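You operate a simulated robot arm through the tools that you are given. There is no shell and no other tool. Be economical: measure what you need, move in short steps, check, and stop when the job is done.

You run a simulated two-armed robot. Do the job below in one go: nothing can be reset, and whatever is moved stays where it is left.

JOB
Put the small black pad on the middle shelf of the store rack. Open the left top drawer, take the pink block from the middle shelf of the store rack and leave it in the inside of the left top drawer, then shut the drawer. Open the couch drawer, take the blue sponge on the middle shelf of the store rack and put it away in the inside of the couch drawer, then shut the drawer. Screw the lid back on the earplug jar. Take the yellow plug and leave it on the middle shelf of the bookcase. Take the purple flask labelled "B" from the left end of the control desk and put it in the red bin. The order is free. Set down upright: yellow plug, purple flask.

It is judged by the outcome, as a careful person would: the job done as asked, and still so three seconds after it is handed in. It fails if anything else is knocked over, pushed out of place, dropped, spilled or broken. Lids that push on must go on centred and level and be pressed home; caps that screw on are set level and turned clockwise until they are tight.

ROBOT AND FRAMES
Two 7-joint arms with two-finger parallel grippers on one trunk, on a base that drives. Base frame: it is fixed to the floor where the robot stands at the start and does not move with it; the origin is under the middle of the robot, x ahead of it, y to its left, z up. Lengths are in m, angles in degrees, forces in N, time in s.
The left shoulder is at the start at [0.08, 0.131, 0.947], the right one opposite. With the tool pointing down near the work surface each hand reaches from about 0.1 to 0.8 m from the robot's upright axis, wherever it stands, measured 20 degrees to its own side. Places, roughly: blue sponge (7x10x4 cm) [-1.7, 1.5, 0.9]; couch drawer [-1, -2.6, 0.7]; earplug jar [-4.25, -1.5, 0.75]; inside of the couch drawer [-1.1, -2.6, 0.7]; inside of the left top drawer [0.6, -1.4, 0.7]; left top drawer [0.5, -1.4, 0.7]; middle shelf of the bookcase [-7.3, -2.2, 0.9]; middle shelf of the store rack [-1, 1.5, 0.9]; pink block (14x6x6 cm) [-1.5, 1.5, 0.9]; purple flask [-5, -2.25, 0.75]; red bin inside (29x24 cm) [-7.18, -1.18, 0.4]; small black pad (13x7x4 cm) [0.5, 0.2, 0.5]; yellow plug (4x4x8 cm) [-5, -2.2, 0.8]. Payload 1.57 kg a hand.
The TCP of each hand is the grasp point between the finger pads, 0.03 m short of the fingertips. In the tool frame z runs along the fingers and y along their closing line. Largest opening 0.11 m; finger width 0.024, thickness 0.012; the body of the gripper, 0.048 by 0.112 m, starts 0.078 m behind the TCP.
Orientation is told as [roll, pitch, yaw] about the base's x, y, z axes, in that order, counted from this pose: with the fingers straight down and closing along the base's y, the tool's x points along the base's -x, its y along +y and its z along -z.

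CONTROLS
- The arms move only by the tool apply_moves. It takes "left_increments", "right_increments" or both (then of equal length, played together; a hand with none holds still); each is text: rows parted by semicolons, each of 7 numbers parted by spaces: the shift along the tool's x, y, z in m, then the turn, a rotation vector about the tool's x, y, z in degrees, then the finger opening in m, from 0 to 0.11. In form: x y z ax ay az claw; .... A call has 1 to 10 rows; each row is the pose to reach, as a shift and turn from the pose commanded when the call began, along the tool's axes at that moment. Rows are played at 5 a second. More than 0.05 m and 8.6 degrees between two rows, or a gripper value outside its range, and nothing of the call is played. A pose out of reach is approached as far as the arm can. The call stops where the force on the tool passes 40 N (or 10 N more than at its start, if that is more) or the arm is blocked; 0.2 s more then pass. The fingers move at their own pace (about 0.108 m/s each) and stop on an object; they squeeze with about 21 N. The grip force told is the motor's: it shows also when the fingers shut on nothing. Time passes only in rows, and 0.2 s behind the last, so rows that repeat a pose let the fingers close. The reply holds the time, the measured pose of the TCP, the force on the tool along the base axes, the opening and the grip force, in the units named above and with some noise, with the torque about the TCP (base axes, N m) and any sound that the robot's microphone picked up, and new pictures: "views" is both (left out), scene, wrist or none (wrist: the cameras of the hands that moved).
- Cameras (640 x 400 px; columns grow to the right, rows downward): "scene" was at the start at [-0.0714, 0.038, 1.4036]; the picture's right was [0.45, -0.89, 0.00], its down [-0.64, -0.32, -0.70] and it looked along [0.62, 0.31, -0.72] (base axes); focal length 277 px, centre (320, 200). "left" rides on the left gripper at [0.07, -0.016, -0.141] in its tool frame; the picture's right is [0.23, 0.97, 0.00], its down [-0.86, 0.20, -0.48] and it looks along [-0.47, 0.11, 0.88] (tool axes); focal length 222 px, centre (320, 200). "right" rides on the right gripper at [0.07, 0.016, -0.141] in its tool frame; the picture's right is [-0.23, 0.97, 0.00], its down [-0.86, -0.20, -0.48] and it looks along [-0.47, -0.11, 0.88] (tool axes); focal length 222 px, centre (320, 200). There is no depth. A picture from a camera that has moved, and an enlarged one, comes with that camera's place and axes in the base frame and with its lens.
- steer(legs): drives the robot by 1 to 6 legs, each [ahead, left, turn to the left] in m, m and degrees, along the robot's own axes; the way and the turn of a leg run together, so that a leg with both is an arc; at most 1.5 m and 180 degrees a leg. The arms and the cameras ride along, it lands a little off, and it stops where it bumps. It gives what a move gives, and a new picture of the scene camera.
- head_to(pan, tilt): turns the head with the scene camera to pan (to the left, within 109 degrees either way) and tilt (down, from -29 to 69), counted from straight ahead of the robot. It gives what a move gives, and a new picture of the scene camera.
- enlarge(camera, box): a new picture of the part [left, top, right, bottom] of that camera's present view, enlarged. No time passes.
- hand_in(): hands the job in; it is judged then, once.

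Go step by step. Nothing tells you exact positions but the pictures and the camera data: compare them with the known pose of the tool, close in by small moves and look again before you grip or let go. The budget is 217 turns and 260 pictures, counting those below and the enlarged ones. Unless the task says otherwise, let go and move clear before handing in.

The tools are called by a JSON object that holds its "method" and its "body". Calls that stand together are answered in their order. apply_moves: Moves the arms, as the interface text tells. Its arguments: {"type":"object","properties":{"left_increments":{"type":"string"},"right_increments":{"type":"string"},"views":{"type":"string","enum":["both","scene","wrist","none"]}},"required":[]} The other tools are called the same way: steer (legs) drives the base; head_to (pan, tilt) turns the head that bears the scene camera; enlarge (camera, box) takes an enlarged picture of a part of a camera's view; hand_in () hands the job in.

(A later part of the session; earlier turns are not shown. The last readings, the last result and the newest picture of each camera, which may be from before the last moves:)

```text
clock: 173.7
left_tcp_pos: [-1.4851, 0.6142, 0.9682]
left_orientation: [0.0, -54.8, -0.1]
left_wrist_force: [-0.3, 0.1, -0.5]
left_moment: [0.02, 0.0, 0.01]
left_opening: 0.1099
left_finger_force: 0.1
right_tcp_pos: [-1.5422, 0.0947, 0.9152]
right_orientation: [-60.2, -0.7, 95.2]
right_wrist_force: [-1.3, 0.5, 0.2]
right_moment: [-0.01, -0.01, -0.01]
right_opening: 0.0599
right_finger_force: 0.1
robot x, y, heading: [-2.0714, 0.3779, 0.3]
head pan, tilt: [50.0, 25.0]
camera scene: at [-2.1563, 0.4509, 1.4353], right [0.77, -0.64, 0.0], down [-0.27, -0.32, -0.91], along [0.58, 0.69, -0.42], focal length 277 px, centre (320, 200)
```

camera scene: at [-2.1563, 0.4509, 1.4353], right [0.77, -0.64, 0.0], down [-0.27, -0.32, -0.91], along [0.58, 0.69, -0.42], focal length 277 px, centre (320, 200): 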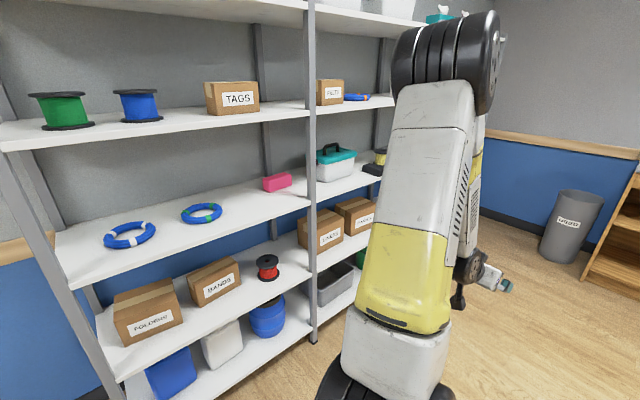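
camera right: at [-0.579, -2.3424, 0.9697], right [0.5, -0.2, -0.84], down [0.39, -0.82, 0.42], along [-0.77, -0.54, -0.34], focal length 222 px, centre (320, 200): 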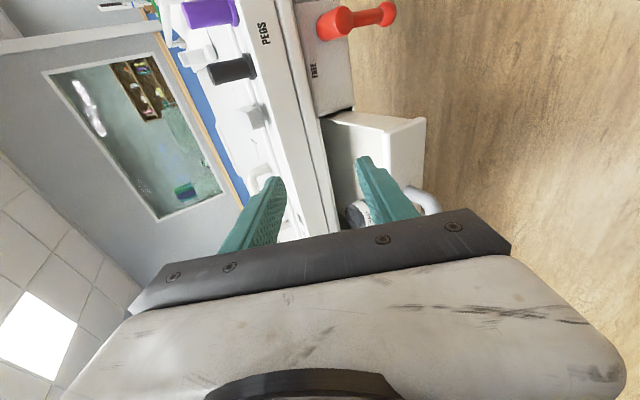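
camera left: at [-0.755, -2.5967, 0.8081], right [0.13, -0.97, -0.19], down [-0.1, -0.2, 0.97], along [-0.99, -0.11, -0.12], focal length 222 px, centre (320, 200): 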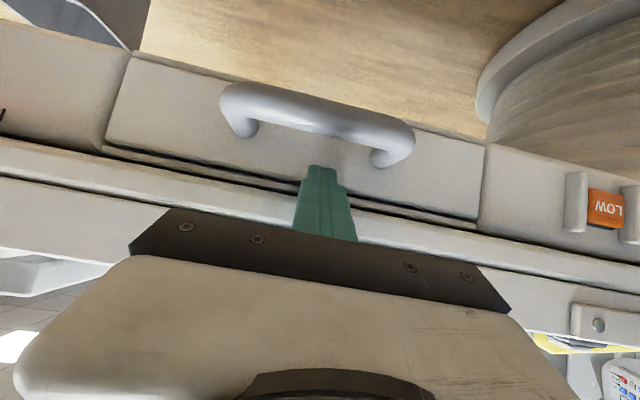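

{"method": "apply_moves", "body": {"left_increments": "-0.0029 0.046 -0.0081 0 -1 0 0.11; -0.0057 0.092 -0.0162 0 -2 0 0.11; -0.0086 0.138 -0.0243 0 -3 0 0.11; -0.0114 0.184 -0.0324 0 -4 0 0.11; -0.0143 0.23 -0.0405 0 -5 0 0.11; -0.0172 0.276 -0.0486 0 -6 0 0.11; -0.02 0.322 -0.0567 0 -7 0 0.11; -0.0229 0.368 -0.0648 0 -8 0 0.11; -0.0257 0.414 -0.0729 0 -9 0 0.11; -0.0286 0.46 -0.081 0 -10 0 0.11"}}

```text
clock: 175.9
left_tcp_pos: [-1.5332, 1.0702, 1.0398]
left_orientation: [-0.1, -64.8, -0.1]
left_wrist_force: [-0.5, 0.7, 0.1]
left_moment: [-0.03, 0.01, 0.05]
left_opening: 0.1099
left_finger_force: 0.1
right_tcp_pos: [-1.5431, 0.0953, 0.9156]
right_orientation: [-60.2, -0.8, 95.3]
right_wrist_force: [-0.2, 0.2, 0.2]
right_moment: [-0.01, -0.01, 0.07]
right_opening: 0.0602
right_finger_force: 0.2
robot x, y, heading: [-2.0739, 0.3777, 0.1]
head pan, tilt: [50.0, 25.0]
camera scene: at [-2.1564, 0.4507, 1.4353], right [0.77, -0.64, 0.0], down [-0.27, -0.32, -0.91], along [0.58, 0.69, -0.42], focal length 277 px, centre (320, 200)
camera left: at [-1.6898, 1.0551, 1.0363], right [-0.09, 0.97, -0.21], down [-0.07, 0.2, 0.98], along [0.99, 0.11, 0.05], focal length 222 px, centre (320, 200)
```

scene: 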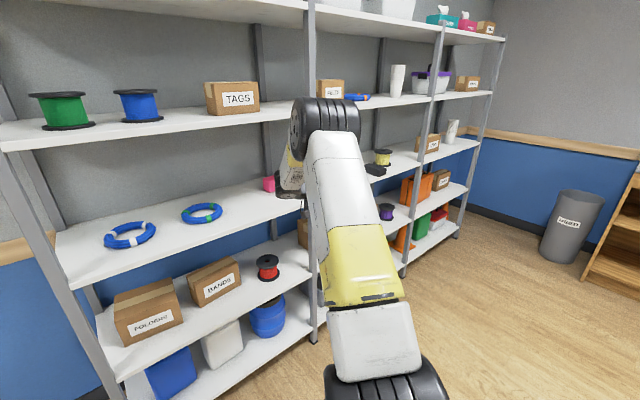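
left: 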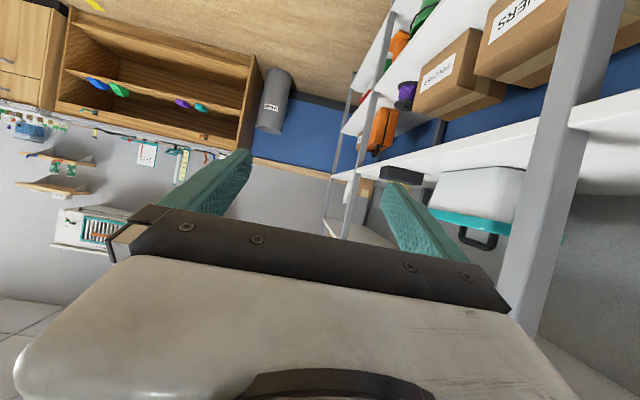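

{"method": "apply_moves", "body": {"left_increments": "0.0091 0.04 0.0042 0 0 0 0.11; 0.0181 0.08 0.0085 0 0 0 0.11; 0.0272 0.12 0.0127 0 0 0 0.11; 0.0363 0.16 0.0169 0 0 0 0.11; 0.0453 0.2 0.0211 0 0 0 0.11; 0.0453 0.2 0.0211 0 0 0 0.11"}}

```text
clock: 177.3
left_tcp_pos: [-1.5325, 1.2368, 0.9919]
left_orientation: [-0.2, -64.8, 0.2]
left_wrist_force: [-0.3, 0.2, 0.7]
left_moment: [-0.02, 0.01, -0.01]
left_opening: 0.1099
left_finger_force: 0.1
left hand out of reach, approached as far as the arm can: row 5, 6
right_tcp_pos: [-1.5417, 0.0951, 0.9153]
right_orientation: [-60.3, -0.9, 95.2]
right_wrist_force: [0.6, 1.4, 0.1]
right_moment: [-0.01, 0.0, 0.0]
right_opening: 0.0599
right_finger_force: 0.1
robot x, y, heading: [-2.0722, 0.3795, 0.2]
head pan, tilt: [50.0, 25.0]
camera scene: at [-2.1564, 0.4511, 1.4353], right [0.77, -0.64, 0.0], down [-0.27, -0.32, -0.91], along [0.58, 0.69, -0.42], focal length 277 px, centre (320, 200)
camera left: at [-1.6899, 1.2196, 0.989], right [-0.09, 0.97, -0.21], down [-0.07, 0.2, 0.98], along [0.99, 0.11, 0.05], focal length 222 px, centre (320, 200)
```

scene: 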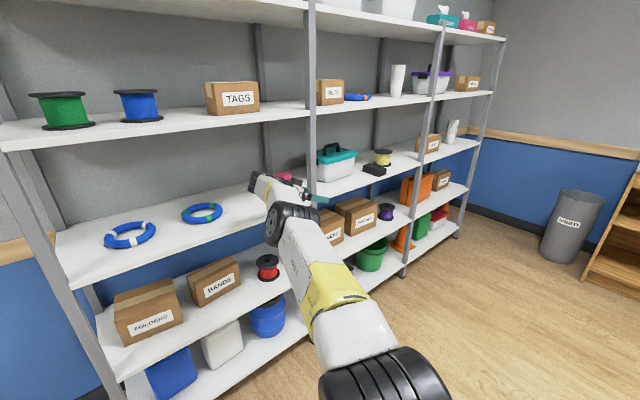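
left: 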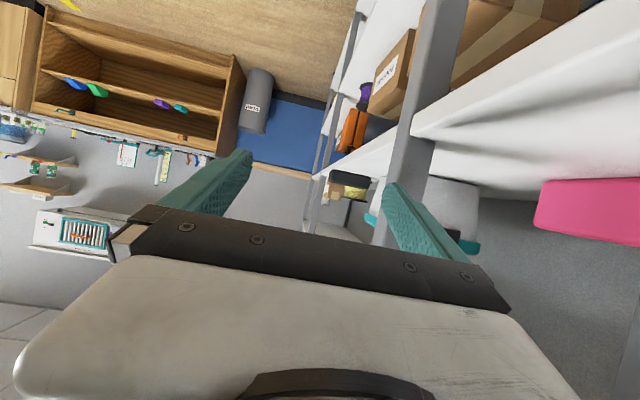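

The arm is nearly straight and low now—good for going under the shelf. Raise the hand 3 cm, then slide the base left toward the rack in two legs.

{"method": "apply_moves", "body": {"left_increments": "-0.0136 -0.03 -0.0064 0 0 0 0.11; -0.0317 -0.05 -0.0148 0 0 0 0.11; -0.0317 -0.05 -0.0148 0 0 0 0.11", "views": "none"}}

{"method": "steer", "body": {"legs": [[-0.06, 0.15, 0]]}}

```text
clock: 178.1
left_tcp_pos: [-1.5326, 1.1841, 1.0263]
left_orientation: [-0.1, -64.9, -0.1]
left_wrist_force: [0.2, 0.7, 0.6]
left_moment: [0.03, -0.01, -0.05]
left_opening: 0.1099
left_finger_force: 0.0
right_tcp_pos: [-1.5421, 0.0948, 0.9151]
right_orientation: [-60.2, -0.9, 95.2]
right_wrist_force: [0.0, 1.1, -0.8]
right_moment: [0.02, 0.0, -0.01]
right_opening: 0.06
right_finger_force: 0.0
robot x, y, heading: [-2.0708, 0.3787, -0.1]
head pan, tilt: [50.0, 25.0]
```

```text
clock: 179.5
left_tcp_pos: [-1.6018, 1.3387, 1.026]
left_orientation: [-0.2, -64.8, 0.4]
left_wrist_force: [0.1, 0.5, 0.2]
left_moment: [0.02, 0.01, 0.01]
left_opening: 0.1098
left_finger_force: 0.0
right_tcp_pos: [-1.6004, 0.2498, 0.9152]
right_orientation: [-60.1, -0.8, 95.6]
right_wrist_force: [-0.6, -0.2, -1.1]
right_moment: [0.0, 0.0, -0.02]
right_opening: 0.0601
right_finger_force: 0.1
robot x, y, heading: [-2.1368, 0.5278, 1.1]
head pan, tilt: [50.0, 25.0]
camera scene: at [-2.2185, 0.6007, 1.4353], right [0.77, -0.64, 0.0], down [-0.27, -0.33, -0.91], along [0.58, 0.7, -0.42], focal length 277 px, centre (320, 200)
```

scene: 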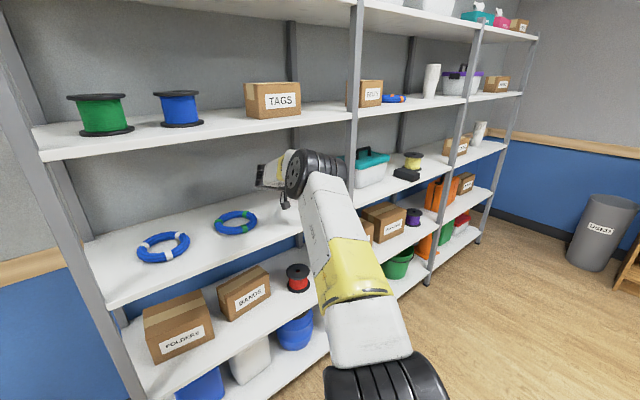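

{"method": "apply_moves", "body": {"left_increments": "0.003 0.02 0.0015 0 0 0 0.11; 0.006 0.04 0.003 0 0 0 0.11; 0.009 0.06 0.0045 0 0 0 0.11; 0.009 0.06 0.0045 0 0 0 0.11"}}

```text
clock: 180.5
left_tcp_pos: [-1.6042, 1.3908, 1.0163]
left_orientation: [-0.3, -64.8, 0.6]
left_wrist_force: [-0.3, -0.2, -0.8]
left_moment: [0.04, 0.0, 0.01]
left_opening: 0.1099
left_finger_force: 0.1
left hand out of reach, approached as far as the arm can: row 3, 4
right_tcp_pos: [-1.6, 0.2497, 0.9145]
right_orientation: [-60.1, -0.7, 95.7]
right_wrist_force: [-0.3, -0.6, -0.1]
right_moment: [0.04, -0.02, -0.02]
right_opening: 0.0599
right_finger_force: 0.1
robot x, y, heading: [-2.1326, 0.531, 0.5]
head pan, tilt: [50.0, 25.0]
camera scene: at [-2.2185, 0.6007, 1.4353], right [0.77, -0.64, 0.0], down [-0.27, -0.33, -0.91], along [0.58, 0.7, -0.42], focal length 277 px, centre (320, 200)
camera left: at [-1.7605, 1.3733, 1.0141], right [-0.1, 0.97, -0.21], down [-0.07, 0.2, 0.98], along [0.99, 0.11, 0.05], focal length 222 px, centre (320, 200)
```

scene: 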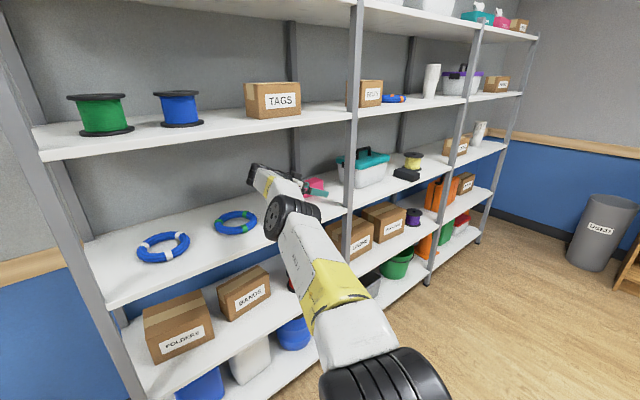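
left: 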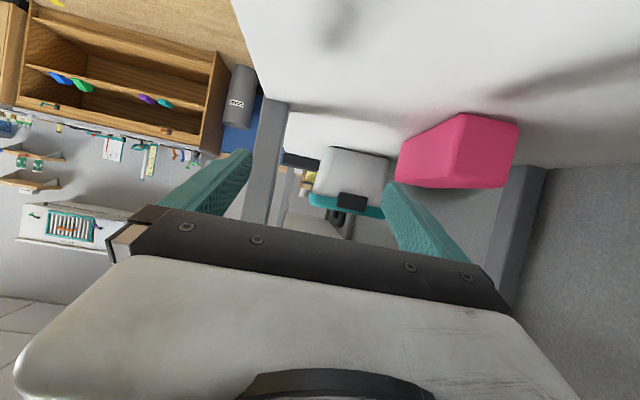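

{"method": "steer", "body": {"legs": [[0, 0.14, 0]]}}

{"method": "enlarge", "body": {"camera": "left", "box": [0, 0, 640, 400]}}

```text
clock: 181.9
left_tcp_pos: [-1.6036, 1.5288, 1.017]
left_orientation: [-0.1, -64.7, 0.3]
left_wrist_force: [-0.4, 0.1, 0.0]
left_moment: [0.01, -0.01, -0.01]
left_opening: 0.1102
left_finger_force: 0.1
right_tcp_pos: [-1.6029, 0.3896, 0.9153]
right_orientation: [-60.1, -0.8, 95.6]
right_wrist_force: [-0.2, -1.2, -0.1]
right_moment: [-0.03, -0.01, -0.05]
right_opening: 0.06
right_finger_force: 0.0
robot x, y, heading: [-2.1337, 0.6695, 0.4]
head pan, tilt: [50.0, 25.0]
camera scene: at [-2.2198, 0.739, 1.4353], right [0.77, -0.64, 0.0], down [-0.27, -0.33, -0.91], along [0.58, 0.7, -0.42], focal length 277 px, centre (320, 200)
```

scene: 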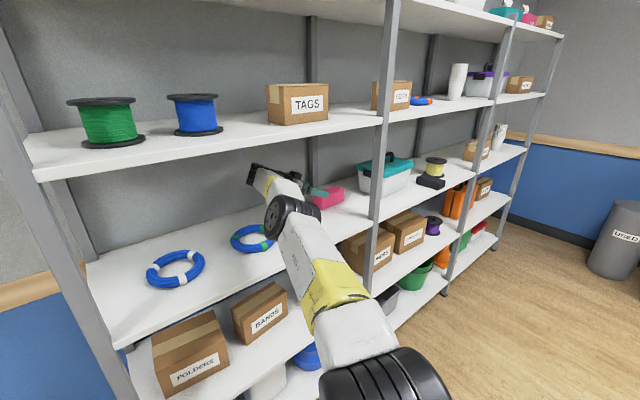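

```text
1.00 times, centred on (320, 200) of left (not enlarged: the box is as wide or as high as the picture)
camera zoom: at [-1.7612, 1.5113, 1.014], right [-0.1, 0.97, -0.21], down [-0.07, 0.2, 0.98], along [0.99, 0.11, 0.05], focal length 222 px, centre (320, 200)
```

zoom: 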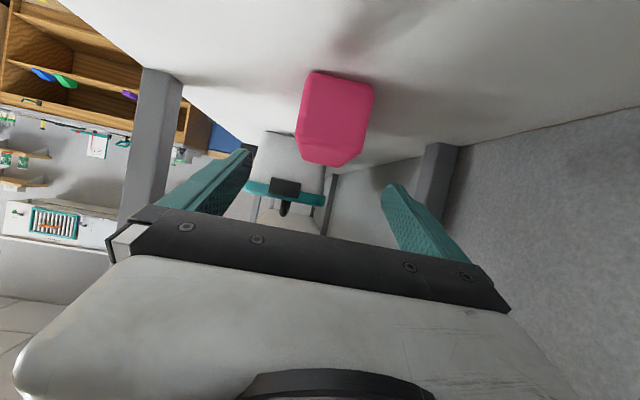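

The block's end is centred between the fingers (y≈1.53). Descend and advance over it, then check.

{"method": "apply_moves", "body": {"left_increments": "0.0073 0 0.0241 0 0 0 0.11; 0.0145 0 0.0482 0 0 0 0.11; 0.0218 0 0.0722 0 0 0 0.11; 0.029 0 0.0963 0 0 0 0.11; 0.029 0 0.0963 0 0 0 0.11"}}

```text
clock: 183.1
left_tcp_pos: [-1.5405, 1.5042, 0.9562]
left_orientation: [-0.1, -64.9, 0.4]
left_wrist_force: [-0.2, -0.1, 0.3]
left_moment: [0.01, 0.03, -0.01]
left_opening: 0.1103
left_finger_force: 0.0
left hand out of reach, approached as far as the arm can: row 1, 2, 3, 4, 5
right_tcp_pos: [-1.6023, 0.388, 0.9151]
right_orientation: [-60.2, -0.8, 95.7]
right_wrist_force: [0.0, -0.5, 0.1]
right_moment: [0.03, -0.01, -0.03]
right_opening: 0.06
right_finger_force: 0.1
robot x, y, heading: [-2.1323, 0.6688, 0.4]
head pan, tilt: [50.0, 25.0]
camera scene: at [-2.2198, 0.7391, 1.4353], right [0.77, -0.64, 0.0], down [-0.27, -0.33, -0.91], along [0.58, 0.7, -0.42], focal length 277 px, centre (320, 200)
camera left: at [-1.6989, 1.4867, 0.9538], right [-0.1, 0.97, -0.21], down [-0.07, 0.2, 0.98], along [0.99, 0.11, 0.05], focal length 222 px, centre (320, 200)
```

scene: 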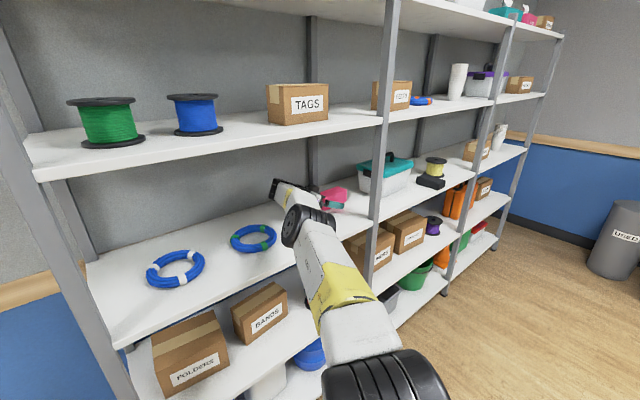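
left: 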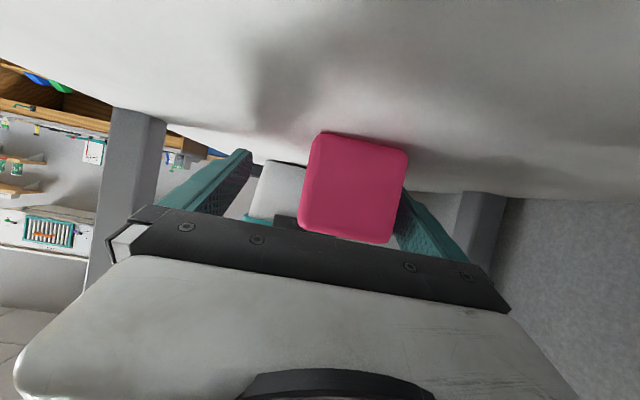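

{"method": "steer", "body": {"legs": [[0, 0.028, 0]]}}

{"method": "apply_moves", "body": {"left_increments": "0 0 0 0 0 0 0.06; 0 0 0 0 0 0 0.04; 0 0 0 0 0 0 0.04; 0 0 0 0 0 0 0.04"}}

```text
clock: 183.9
left_tcp_pos: [-1.5416, 1.531, 0.9564]
left_orientation: [-0.2, -64.8, 0.3]
left_wrist_force: [0.1, -0.3, 0.0]
left_moment: [-0.01, 0.0, 0.0]
left_opening: 0.1098
left_finger_force: 0.1
right_tcp_pos: [-1.6026, 0.4165, 0.9161]
right_orientation: [-60.1, -0.8, 95.6]
right_wrist_force: [0.2, 0.2, -0.2]
right_moment: [-0.02, 0.01, 0.0]
right_opening: 0.0603
right_finger_force: 0.0
robot x, y, heading: [-2.1335, 0.6974, 0.4]
head pan, tilt: [50.0, 25.0]
camera scene: at [-2.22, 0.7679, 1.4353], right [0.77, -0.64, 0.0], down [-0.27, -0.33, -0.91], along [0.58, 0.7, -0.42], focal length 277 px, centre (320, 200)
```

scene: 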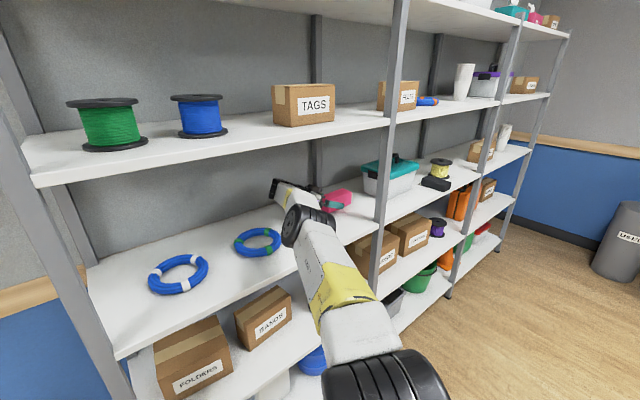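

```text
clock: 184.9
left_tcp_pos: [-1.5421, 1.5337, 0.9563]
left_orientation: [0.0, -64.8, 0.5]
left_wrist_force: [0.0, 0.0, 0.3]
left_moment: [0.01, 0.01, 0.01]
left_opening: 0.0595
left_finger_force: 21.1
right_tcp_pos: [-1.6025, 0.4174, 0.9155]
right_orientation: [-60.1, -0.8, 95.6]
right_wrist_force: [-0.6, -0.7, -0.4]
right_moment: [0.0, 0.0, 0.01]
right_opening: 0.0599
right_finger_force: 0.0
robot x, y, heading: [-2.1364, 0.6988, 0.5]
head pan, tilt: [50.0, 25.0]
camera scene: at [-2.22, 0.7679, 1.4353], right [0.77, -0.64, 0.0], down [-0.27, -0.33, -0.91], along [0.58, 0.7, -0.42], focal length 277 px, centre (320, 200)
camera left: at [-1.699, 1.5153, 0.9539], right [-0.1, 0.97, -0.21], down [-0.07, 0.2, 0.98], along [0.99, 0.11, 0.05], focal length 222 px, centre (320, 200)
```

scene: 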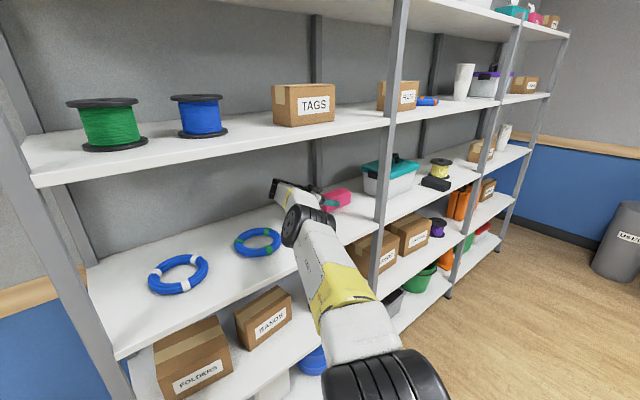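
left: 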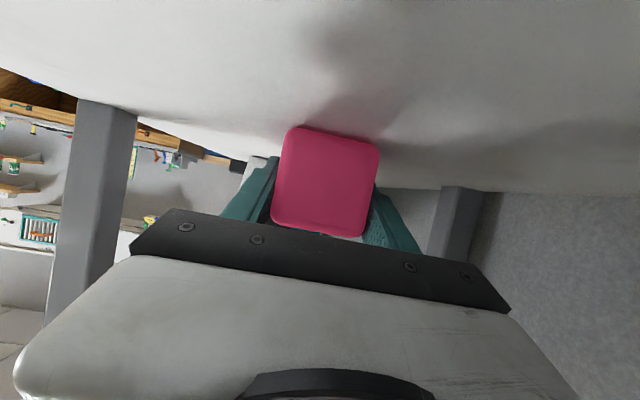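

Pink block is gripped. Lift 4 cm and move 10 cm toward −x to clear the post.

{"method": "apply_moves", "body": {"left_increments": "-0.0181 0 -0.0085 0 0 0 0.04; -0.0363 0 -0.0169 0 0 0 0.04; -0.0222 0 -0.0471 0 0 0 0.04; -0.0081 0 -0.0773 0 0 0 0.04; 0.006 0 -0.1075 0 0 0 0.04; 0.006 0 -0.1075 0 0 0 0.04"}}

```text
clock: 186.3
left_tcp_pos: [-1.6411, 1.5327, 0.9969]
left_orientation: [0.0, -64.8, 0.2]
left_wrist_force: [0.6, -0.2, -0.6]
left_moment: [0.02, 0.03, -0.04]
left_opening: 0.0594
left_finger_force: 20.9
right_tcp_pos: [-1.6029, 0.4163, 0.9164]
right_orientation: [-60.2, -0.8, 95.7]
right_wrist_force: [0.6, 0.2, -0.4]
right_moment: [-0.02, 0.0, 0.01]
right_opening: 0.0598
right_finger_force: 0.1
robot x, y, heading: [-2.1378, 0.6956, 0.3]
head pan, tilt: [50.0, 25.0]
camera scene: at [-2.22, 0.7679, 1.4353], right [0.77, -0.64, 0.0], down [-0.27, -0.33, -0.91], along [0.58, 0.7, -0.42], focal length 277 px, centre (320, 200)
camera left: at [-1.8002, 1.5161, 0.9936], right [-0.1, 0.97, -0.21], down [-0.07, 0.2, 0.98], along [0.99, 0.11, 0.05], focal length 222 px, centre (320, 200)
```

scene: 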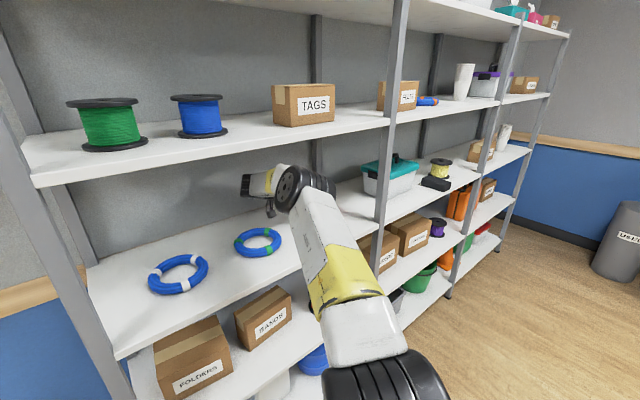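
left: 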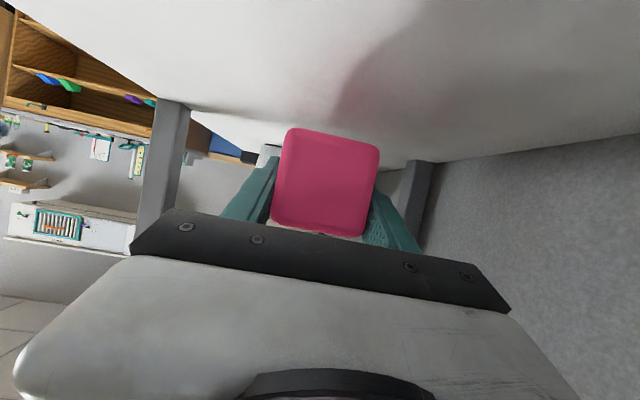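

Clear. Drive away from the rack, then retract the arm.

{"method": "steer", "body": {"legs": [[0, -0.55, 0]]}}

{"method": "apply_moves", "body": {"left_increments": "0 -0.048 0 0 0 0 0.04; 0 -0.096 0 0 0 0 0.04; 0 -0.144 0 0 0 0 0.04; 0 -0.192 0 0 0 0 0.04; 0 -0.24 0 0 0 0 0.04; 0 -0.288 0 0 0 0 0.04; 0 -0.336 0 0 0 0 0.04; 0 -0.384 0 0 0 0 0.04; 0 -0.43 0 0 0 0 0.04", "views": "none"}}

{"method": "steer", "body": {"legs": [[1.5, 0, 0], [0, -1.3, 0]]}}

{"method": "head_to", "body": {"pan": 0, "tilt": 35}}

```text
clock: 189.6
left_tcp_pos: [-1.6394, 0.9618, 0.9964]
left_orientation: [-0.1, -64.8, 0.5]
left_wrist_force: [0.4, 0.1, 0.3]
left_moment: [0.0, 0.03, 0.01]
left_opening: 0.0594
left_finger_force: 21.2
right_tcp_pos: [-1.5955, -0.1543, 0.9153]
right_orientation: [-60.3, -0.7, 95.9]
right_wrist_force: [-0.2, -0.3, 0.6]
right_moment: [0.0, 0.01, 0.0]
right_opening: 0.0602
right_finger_force: 0.0
robot x, y, heading: [-2.131, 0.1223, 0.8]
head pan, tilt: [50.0, 25.0]
camera scene: at [-2.2143, 0.1949, 1.4353], right [0.77, -0.63, 0.0], down [-0.27, -0.33, -0.91], along [0.57, 0.7, -0.42], focal length 277 px, centre (320, 200)
```

scene: 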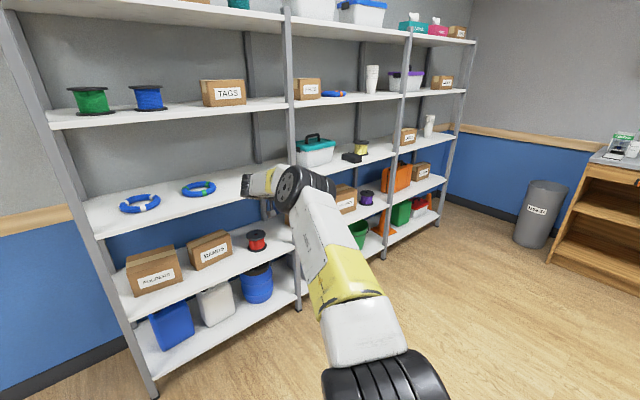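

```text
clock: 191.6
left_tcp_pos: [-1.6334, 0.5306, 0.9984]
left_orientation: [0.0, -64.8, 0.5]
left_wrist_force: [0.6, -0.4, -0.4]
left_moment: [-0.03, 0.02, -0.01]
left_opening: 0.0594
left_finger_force: 21.4
right_tcp_pos: [-1.5959, -0.1542, 0.9153]
right_orientation: [-60.2, -0.8, 95.8]
right_wrist_force: [-0.5, 0.2, -0.1]
right_moment: [0.0, 0.01, -0.03]
right_opening: 0.0599
right_finger_force: 0.0
robot x, y, heading: [-2.1309, 0.1258, 0.7]
head pan, tilt: [50.0, 25.0]
```

```text
clock: 205.2
left_tcp_pos: [-0.0775, -0.7351, 0.9992]
left_orientation: [-0.1, -64.8, 1.4]
left_wrist_force: [-0.4, -0.3, -0.5]
left_moment: [0.03, 0.0, -0.04]
left_opening: 0.0594
left_finger_force: 21.0
right_tcp_pos: [-0.029, -1.4179, 0.9155]
right_orientation: [-60.2, -0.9, 96.7]
right_wrist_force: [-0.6, -0.1, 0.1]
right_moment: [0.0, 0.02, 0.0]
right_opening: 0.0599
right_finger_force: 0.0
robot x, y, heading: [-0.5674, -1.1483, 1.9]
head pan, tilt: [50.0, 25.0]
camera scene: at [-0.6529, -1.0791, 1.4353], right [0.78, -0.62, 0.0], down [-0.26, -0.33, -0.91], along [0.56, 0.71, -0.42], focal length 277 px, centre (320, 200)
```

scene: 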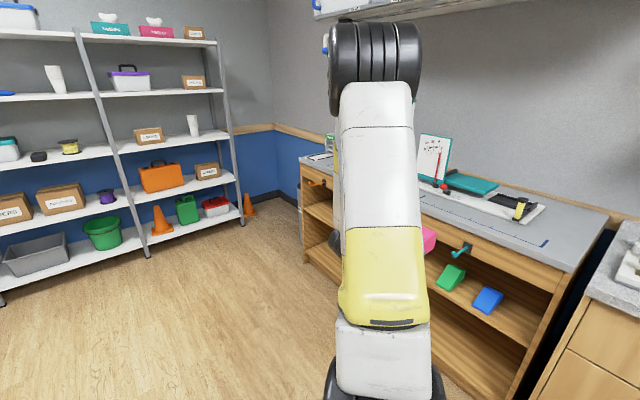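

```text
clock: 206.4
left_tcp_pos: [-0.0767, -0.734, 0.999]
left_orientation: [0.0, -64.8, 1.5]
left_wrist_force: [0.3, -0.7, -0.4]
left_moment: [0.05, -0.01, -0.01]
left_opening: 0.0594
left_finger_force: 21.1
right_tcp_pos: [-0.0292, -1.4182, 0.9161]
right_orientation: [-60.2, -0.8, 96.8]
right_wrist_force: [0.6, -0.3, -0.4]
right_moment: [-0.02, 0.02, -0.01]
right_opening: 0.0601
right_finger_force: 0.1
robot x, y, heading: [-0.5707, -1.1539, 1.7]
head pan, tilt: [0.0, 35.0]
camera scene: at [-0.622, -1.1487, 1.4195], right [0.03, -1.0, 0.0], down [-0.57, -0.02, -0.82], along [0.82, 0.02, -0.57], focal length 277 px, centre (320, 200)
```

scene: 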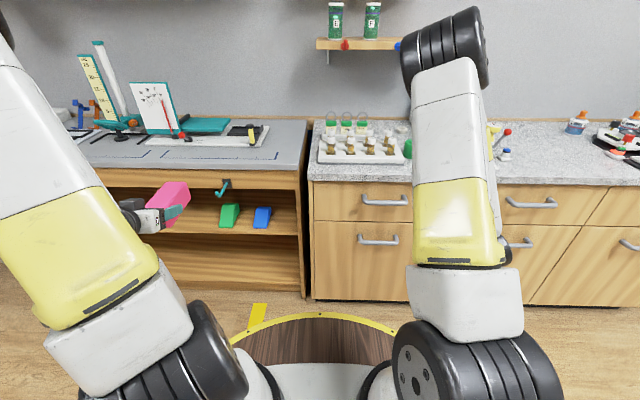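

{"method": "enlarge", "body": {"camera": "scene", "box": [300, 140, 500, 265]}}

{"method": "enlarge", "body": {"camera": "right", "box": [0, 0, 640, 400]}}

```text
3.20 times, centred on (400, 202) of scene
camera zoom: at [-0.622, -1.1487, 1.4195], right [0.03, -1.0, 0.0], down [-0.57, -0.02, -0.82], along [0.82, 0.02, -0.57], focal length 886 px, centre (64, 192)
```

zoom: 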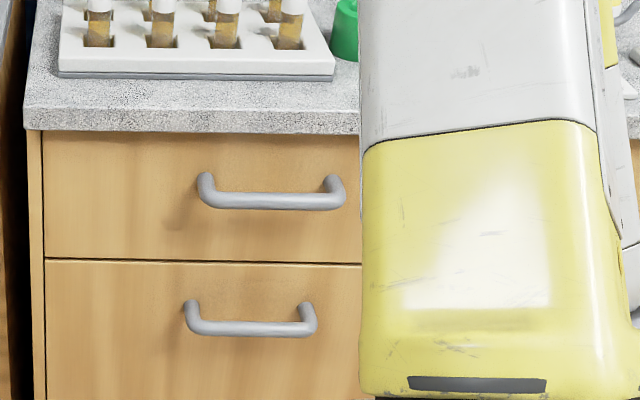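

```text
1.00 times, centred on (320, 200) of right (not enlarged: the box is as wide or as high as the picture)
camera zoom: at [-0.15, -1.5032, 0.9695], right [-0.51, 0.18, -0.84], down [-0.41, 0.81, 0.42], along [0.75, 0.56, -0.34], focal length 222 px, centre (320, 200)
```

zoom: 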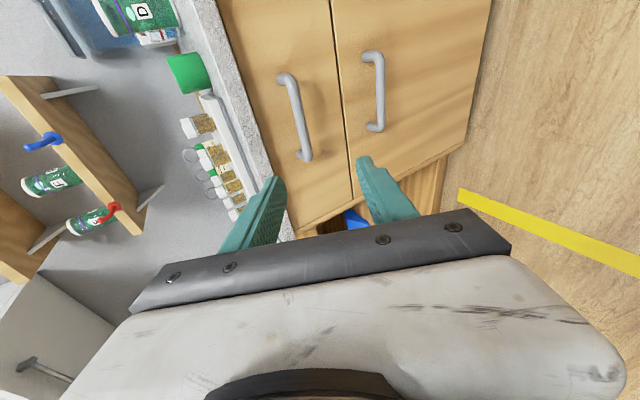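

Left top drawer's handle bar is at ≈(0.297, −1.389, 0.774). Line the robot up and bring the right hand in front of it.

{"method": "steer", "body": {"legs": [[0, -0.13, -1.7]]}}

{"method": "apply_moves", "body": {"right_increments": "-0.0294 0.0095 0.0246 0 0 0 0.05; -0.0588 0.0189 0.0492 0 0 0 0.05; -0.0882 0.0284 0.0737 0 0 0 0.05; -0.1176 0.0378 0.0983 0 0 0 0.05; -0.147 0.0473 0.1229 0 0 0 0.05; -0.147 0.0473 0.1229 0 0 0 0.05"}}

```text
clock: 207.7
left_tcp_pos: [-0.0652, -0.8787, 0.9998]
left_orientation: [0.0, -64.8, -0.1]
left_wrist_force: [-0.7, 0.4, -1.0]
left_moment: [-0.01, 0.01, 0.02]
left_opening: 0.0594
left_finger_force: 21.0
right_tcp_pos: [-0.0349, -1.563, 0.9145]
right_orientation: [-60.3, -0.8, 95.2]
right_wrist_force: [-0.7, -0.5, 0.1]
right_moment: [0.02, 0.02, 0.01]
right_opening: 0.0598
right_finger_force: 0.0
robot x, y, heading: [-0.562, -1.278, -0.3]
head pan, tilt: [0.0, 35.0]
camera scene: at [-0.62, -1.2778, 1.4195], right [0.0, -1.0, 0.0], down [-0.57, 0.0, -0.82], along [0.82, 0.0, -0.57], focal length 277 px, centre (320, 200)
```

scene: 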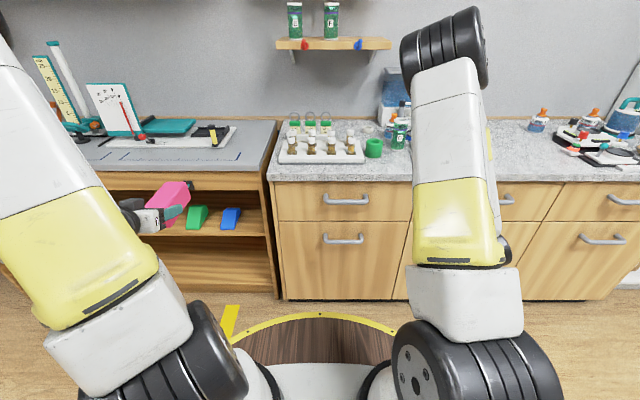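

```text
clock: 209.1
left_tcp_pos: [-0.0647, -0.8791, 0.9993]
left_orientation: [0.0, -64.8, 0.0]
left_wrist_force: [0.1, 0.3, -0.2]
left_moment: [0.02, 0.0, 0.0]
left_opening: 0.0594
left_finger_force: 21.1
right_tcp_pos: [0.0342, -1.4095, 0.8174]
right_orientation: [-60.1, -0.8, 95.2]
right_wrist_force: [0.4, 0.0, 0.6]
right_moment: [0.0, -0.04, 0.0]
right_opening: 0.0497
right_finger_force: 0.0
robot x, y, heading: [-0.5649, -1.2799, 0.0]
head pan, tilt: [0.0, 35.0]
camera scene: at [-0.6201, -1.2779, 1.4195], right [0.0, -1.0, 0.0], down [-0.57, 0.0, -0.82], along [0.82, 0.0, -0.57], focal length 277 px, centre (320, 200)
camera right: at [-0.0884, -1.4919, 0.8715], right [-0.5, 0.19, -0.84], down [-0.39, 0.82, 0.42], along [0.77, 0.54, -0.34], focal length 222 px, centre (320, 200)
```

scene: 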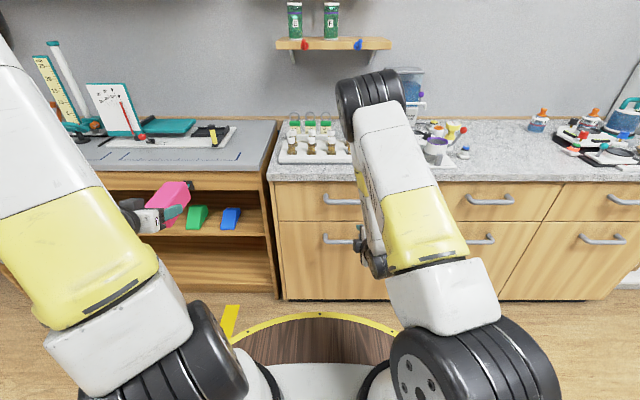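
right: 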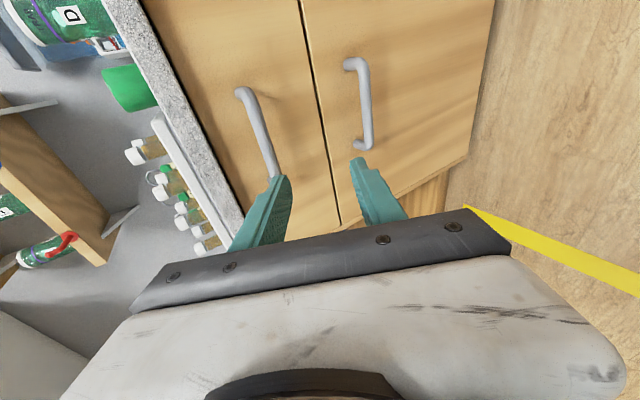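

{"method": "steer", "body": {"legs": [[0.185, 0.012, 0]]}}

{"method": "enlarge", "body": {"camera": "right", "box": [160, 40, 480, 240]}}

```text
clock: 210.6
left_tcp_pos: [0.1217, -0.8682, 0.9999]
left_orientation: [-0.1, -64.8, -0.3]
left_wrist_force: [0.8, -0.7, 0.3]
left_moment: [-0.01, 0.04, 0.01]
left_opening: 0.0593
left_finger_force: 20.9
right_tcp_pos: [0.2189, -1.4004, 0.818]
right_orientation: [-60.2, -0.8, 95.2]
right_wrist_force: [0.1, 0.4, 0.2]
right_moment: [0.01, 0.02, 0.02]
right_opening: 0.05
right_finger_force: 0.0
robot x, y, heading: [-0.3825, -1.2667, -0.1]
head pan, tilt: [0.0, 35.0]
camera scene: at [-0.4358, -1.2659, 1.4195], right [0.0, -1.0, 0.0], down [-0.57, 0.0, -0.82], along [0.82, 0.0, -0.57], focal length 277 px, centre (320, 200)
```

scene: 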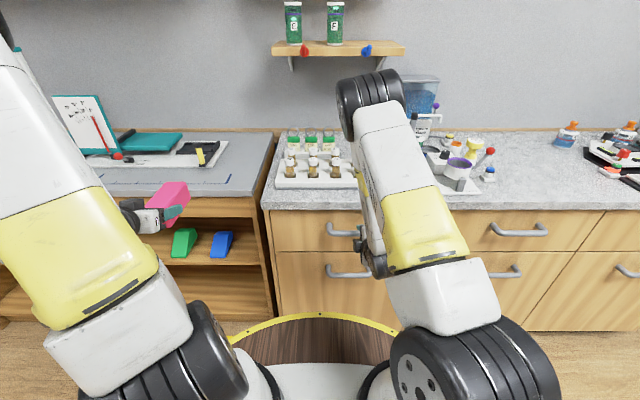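

```text
2.00 times, centred on (320, 140) of right
camera zoom: at [0.0951, -1.4818, 0.8718], right [-0.5, 0.2, -0.84], down [-0.39, 0.82, 0.42], along [0.77, 0.54, -0.34], focal length 444 px, centre (320, 320)
```

zoom: 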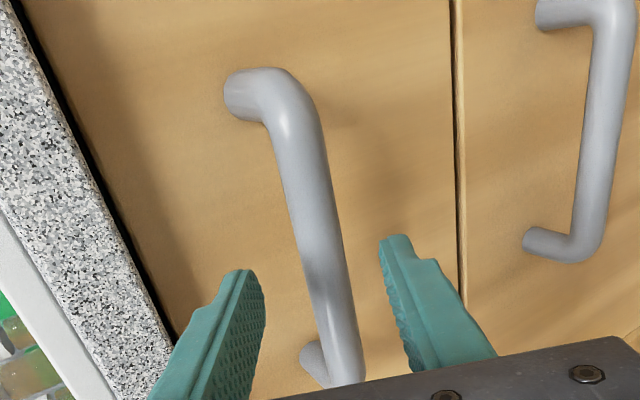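

{"method": "apply_moves", "body": {"right_increments": "0 0 0.03 0 0 0 0.05; 0 0 0.055 0 0 0 0.05; 0 0 0.075 0 0 0 0.05; 0 0 0.075 0 0 0 0.03; 0 0 0.075 0 0 0 0; 0 0 0.075 0 0 0 0", "views": "wrist"}}

```text
clock: 211.4
left_tcp_pos: [0.1224, -0.869, 0.9989]
left_orientation: [-0.2, -64.9, 0.0]
left_wrist_force: [-0.1, -0.6, 0.2]
left_moment: [0.01, -0.02, -0.02]
left_opening: 0.0592
left_finger_force: 21.1
right_tcp_pos: [0.2735, -1.3939, 0.7838]
right_orientation: [-60.1, -0.8, 94.9]
right_wrist_force: [-3.0, 0.3, 1.3]
right_moment: [-0.02, -0.11, 0.02]
right_opening: 0.0495
right_finger_force: 0.2
robot x, y, heading: [-0.3816, -1.2694, -0.3]
head pan, tilt: [0.0, 35.0]
stopped in row 3 (right hand): the force on the tool passed its limit at 68 N (the readings are from after the stop); the commanded pose is now the measured one
camera right: at [0.15, -1.4751, 0.8384], right [-0.5, 0.2, -0.84], down [-0.39, 0.82, 0.42], along [0.77, 0.54, -0.34], focal length 222 px, centre (320, 200)
```

right: 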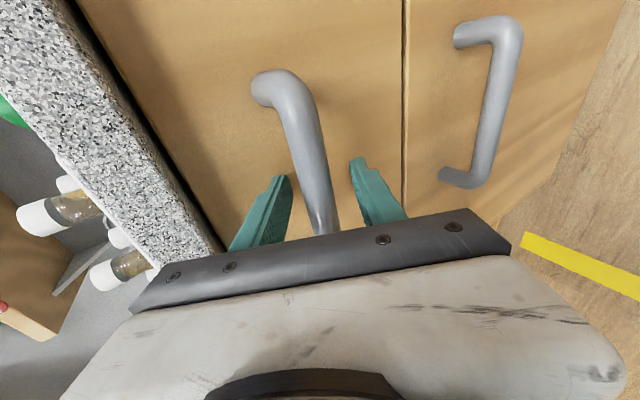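

The fingertips touched the drawer face; the bar lies between them. Close here.

{"method": "apply_moves", "body": {"right_increments": "0 0 -0.003 0 0 0 0.02; 0 0 -0.003 0 0 0 0; 0 0 -0.003 0 0 0 0; 0 0 -0.003 0 0 0 0", "views": "wrist"}}

```text
clock: 212.4
left_tcp_pos: [0.1225, -0.8693, 0.9988]
left_orientation: [-0.2, -64.8, -0.2]
left_wrist_force: [-0.5, -0.6, 0.3]
left_moment: [-0.03, 0.0, 0.01]
left_opening: 0.0592
left_finger_force: 20.8
right_tcp_pos: [0.2728, -1.3941, 0.7867]
right_orientation: [-60.1, -0.9, 95.0]
right_wrist_force: [4.3, -1.1, -0.1]
right_moment: [0.76, 0.01, -0.6]
right_opening: 0.0226
right_finger_force: 35.1
robot x, y, heading: [-0.3809, -1.2654, -0.3]
head pan, tilt: [0.0, 35.0]
camera right: at [0.1483, -1.4753, 0.8401], right [-0.5, 0.2, -0.84], down [-0.39, 0.82, 0.42], along [0.77, 0.54, -0.34], focal length 222 px, centre (320, 200)
```

right: 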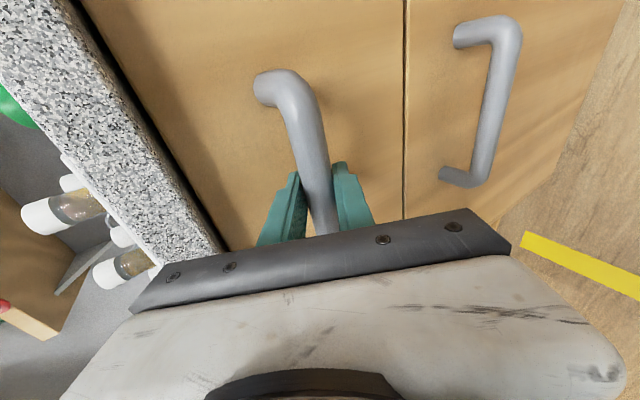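

Gripped. Pull by driving the base back 0.25 m.

{"method": "steer", "body": {"legs": [[-0.25, 0, 0]]}}

```text
clock: 214.2
left_tcp_pos: [-0.1383, -0.8694, 0.9992]
left_orientation: [-0.1, -64.7, -0.3]
left_wrist_force: [-0.6, 0.8, -0.7]
left_moment: [0.03, 0.0, 0.02]
left_opening: 0.0592
left_finger_force: 20.9
right_tcp_pos: [0.0112, -1.3929, 0.7847]
right_orientation: [-60.2, -0.8, 95.0]
right_wrist_force: [-0.6, -0.4, 3.3]
right_moment: [0.89, -0.08, -0.26]
right_opening: 0.0225
right_finger_force: 35.3
robot x, y, heading: [-0.6412, -1.2678, -0.2]
head pan, tilt: [0.0, 35.0]
camera scene: at [-0.696, -1.2653, 1.4195], right [0.0, -1.0, 0.0], down [-0.57, 0.0, -0.82], along [0.82, 0.0, -0.57], focal length 277 px, centre (320, 200)
```

scene: 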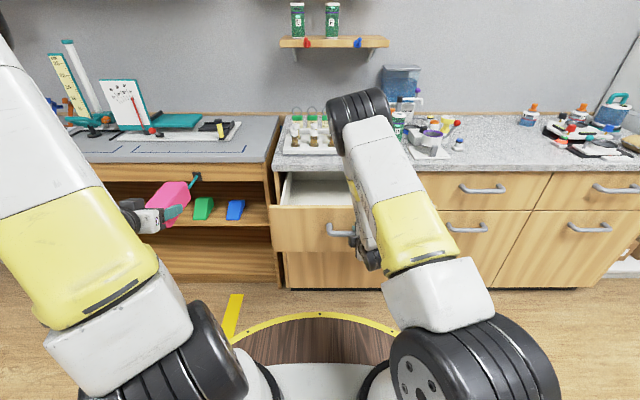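

Drawer open. Release the handle and move the right hand up and to the right.

{"method": "apply_moves", "body": {"right_increments": "0 0 0 0 0 0 0.06; 0 0 0 0 0 0 0.06; 0 0 -0.025 0 0 0 0.06; 0 0 -0.05 0 0 0 0.06; 0 -0.0434 -0.0748 0 0 0 0.06; 0 -0.0868 -0.0997 0 0 0 0.06; 0.045 -0.0854 -0.1034 0 0 0 0.06; 0.09 -0.084 -0.1071 0 0 0 0.06; 0.135 -0.0826 -0.1108 0 0 0 0.06; 0.18 -0.0811 -0.1145 0 0 0 0.06", "views": "none"}}

{"method": "steer", "body": {"legs": [[0, -0.28, 0]]}}

```text
clock: 216.4
left_tcp_pos: [-0.1384, -0.8683, 1.0003]
left_orientation: [-0.3, -64.7, -0.2]
left_wrist_force: [-1.1, -0.5, -1.3]
left_moment: [0.0, 0.03, -0.02]
left_opening: 0.0594
left_finger_force: 21.0
right_tcp_pos: [-0.0358, -1.5797, 0.9082]
right_orientation: [-60.2, -0.8, 95.0]
right_wrist_force: [0.6, -0.4, -0.2]
right_moment: [-0.03, 0.0, -0.04]
right_opening: 0.0599
right_finger_force: 0.2
robot x, y, heading: [-0.6401, -1.2703, -0.2]
head pan, tilt: [0.0, 35.0]
```

```text
clock: 218.4
left_tcp_pos: [-0.1401, -1.1439, 0.9993]
left_orientation: [-0.2, -64.8, 0.0]
left_wrist_force: [0.3, 0.0, -0.2]
left_moment: [0.0, 0.04, 0.0]
left_opening: 0.0594
left_finger_force: 21.4
right_tcp_pos: [-0.0351, -1.8535, 0.9084]
right_orientation: [-60.2, -0.9, 95.3]
right_wrist_force: [0.4, 0.0, -1.3]
right_moment: [0.01, -0.01, 0.0]
right_opening: 0.0601
right_finger_force: 0.0
robot x, y, heading: [-0.6434, -1.5441, 0.5]
head pan, tilt: [0.0, 35.0]
camera scene: at [-0.6957, -1.5426, 1.4195], right [0.0, -1.0, 0.0], down [-0.57, 0.0, -0.82], along [0.82, 0.0, -0.57], focal length 277 px, centre (320, 200)
```

scene: 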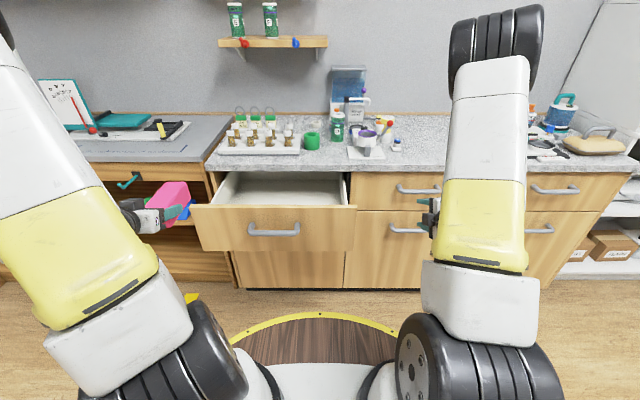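

The drawer is open and looks free. With the hand this flat I can't lower the block gently over the drawer front, so I'll set it briefly on the desk's free front strip and re-grasp it from above. First tuck the right hand and drive over to the desk.

{"method": "apply_moves", "body": {"right_increments": "-0.0035 0.0115 -0.0385 0 0 0 0.06; -0.007 0.023 -0.077 0 0 0 0.06; -0.0105 0.0345 -0.1155 0 0 0 0.06; -0.014 0.046 -0.154 0 0 0 0.06; -0.0175 0.0575 -0.1925 0 0 0 0.06", "left_increments": "0 -0.045 0 0 0 0 0.04; 0 -0.09 0 0 0 0 0.04; 0 -0.135 0 0 0 0 0.04; 0 -0.18 0 0 0 0 0.04; 0 -0.22 0 0 0 0 0.04", "views": "none"}}

{"method": "steer", "body": {"legs": [[0, 0.84, 0], [0.3, 0, 0]]}}

```text
clock: 219.6
left_tcp_pos: [-0.0551, -1.3519, 1.0145]
left_orientation: [-0.2, -64.7, 0.2]
left_wrist_force: [0.1, 0.8, -1.7]
left_moment: [-0.03, 0.0, -0.1]
left_opening: 0.0593
left_finger_force: 21.4
left hand out of reach, approached as far as the arm can: row 1, 2, 3, 4, 5
right_tcp_pos: [-0.1852, -1.9118, 0.9445]
right_orientation: [-60.1, -0.9, 95.4]
right_wrist_force: [0.3, 0.2, -0.1]
right_moment: [-0.06, 0.02, -0.05]
right_opening: 0.0601
right_finger_force: 0.1
right hand out of reach, approached as far as the arm can: row 3, 4, 5
robot x, y, heading: [-0.6428, -1.5431, 0.1]
head pan, tilt: [0.0, 35.0]
```

```text
clock: 225.7
left_tcp_pos: [0.2395, -0.5176, 1.0154]
left_orientation: [-0.2, -64.8, -0.9]
left_wrist_force: [0.0, 0.5, -0.1]
left_moment: [0.0, 0.0, 0.0]
left_opening: 0.0594
left_finger_force: 21.0
right_tcp_pos: [0.0986, -1.0761, 0.9441]
right_orientation: [-60.1, -0.9, 94.5]
right_wrist_force: [0.0, -0.9, -0.2]
right_moment: [-0.02, 0.04, 0.0]
right_opening: 0.0602
right_finger_force: 0.1
robot x, y, heading: [-0.3478, -0.7015, -0.8]
head pan, tilt: [0.0, 35.0]
camera scene: at [-0.4049, -0.6972, 1.4195], right [-0.01, -1.0, 0.0], down [-0.57, 0.01, -0.82], along [0.82, -0.01, -0.57], focal length 277 px, centre (320, 200)
```

scene: 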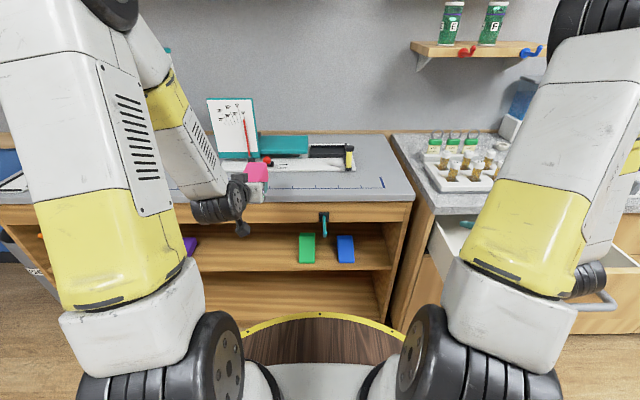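

{"method": "steer", "body": {"legs": [[0.12, 0, 0.8]]}}

{"method": "apply_moves", "body": {"left_increments": "-0.0185 -0.02 0.0394 0 0 0 0.04; -0.037 -0.04 0.0787 0 0 0 0.04; -0.0008 -0.04 0.0957 0 0 0 0.04; 0.0354 -0.04 0.1128 0 0 0 0.04; 0.0535 -0.04 0.1213 0 0 0 0.04; 0.0535 -0.04 0.1213 0 0 0 0.04"}}

```text
clock: 226.9
left_tcp_pos: [0.358, -0.5107, 1.0149]
left_orientation: [-0.3, -64.8, 0.0]
left_wrist_force: [0.0, 0.2, -1.2]
left_moment: [0.01, -0.02, 0.03]
left_opening: 0.0591
left_finger_force: 20.8
right_tcp_pos: [0.2278, -1.0695, 0.9448]
right_orientation: [-60.2, -0.8, 95.3]
right_wrist_force: [0.7, -0.2, 0.8]
right_moment: [-0.02, 0.0, 0.0]
right_opening: 0.06
right_finger_force: 0.0
robot x, y, heading: [-0.2251, -0.7002, 0.3]
head pan, tilt: [0.0, 35.0]
camera scene: at [-0.2821, -0.6988, 1.4195], right [0.0, -1.0, 0.0], down [-0.57, 0.0, -0.82], along [0.82, 0.0, -0.57], focal length 277 px, centre (320, 200)
```

scene: 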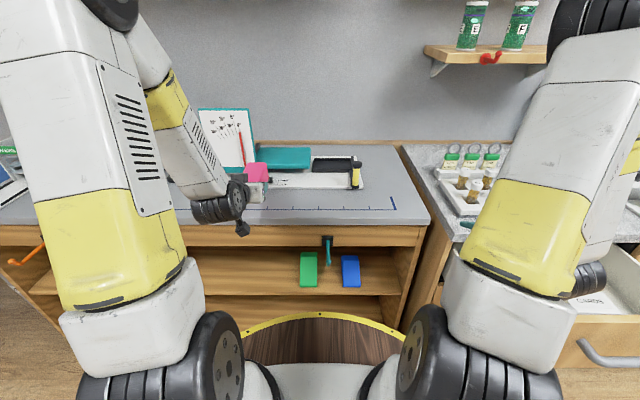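

```text
clock: 228.2
left_tcp_pos: [0.4476, -0.5509, 0.9234]
left_orientation: [-0.1, -66.2, -0.2]
left_wrist_force: [-4.9, -0.9, 7.8]
left_moment: [0.42, -0.37, 0.13]
left_opening: 0.0595
left_finger_force: 20.9
right_tcp_pos: [0.2274, -1.0695, 0.9456]
right_orientation: [-60.2, -0.9, 95.4]
right_wrist_force: [-0.1, -0.2, 0.5]
right_moment: [0.0, 0.0, 0.01]
right_opening: 0.0598
right_finger_force: 0.0
robot x, y, heading: [-0.2237, -0.7028, 0.2]
head pan, tilt: [0.0, 35.0]
stopped in row 6 (left hand): the force on the tool passed its limit at 56 N (the readings are from after the stop); the commanded pose is now the measured one
camera scene: at [-0.2827, -0.6989, 1.4195], right [0.0, -1.0, 0.0], down [-0.57, 0.0, -0.82], along [0.82, 0.0, -0.57], focal length 277 px, centre (320, 200)
camera left: at [0.2909, -0.567, 0.9169], right [-0.09, 0.97, -0.21], down [-0.09, 0.2, 0.98], along [0.99, 0.11, 0.07], focal length 222 px, centre (320, 200)
```

scene: 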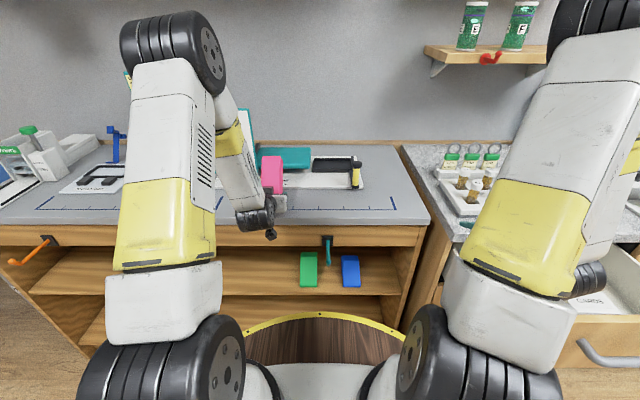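
left: 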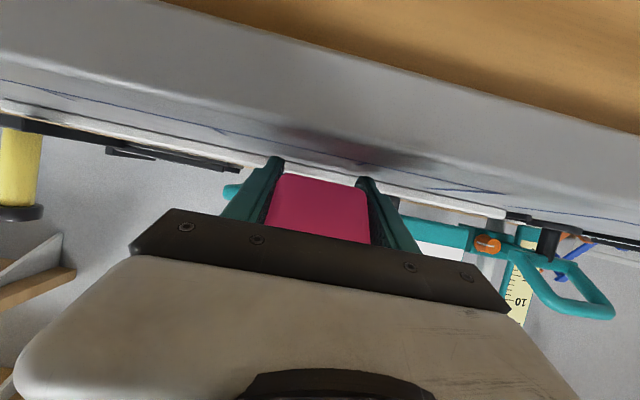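

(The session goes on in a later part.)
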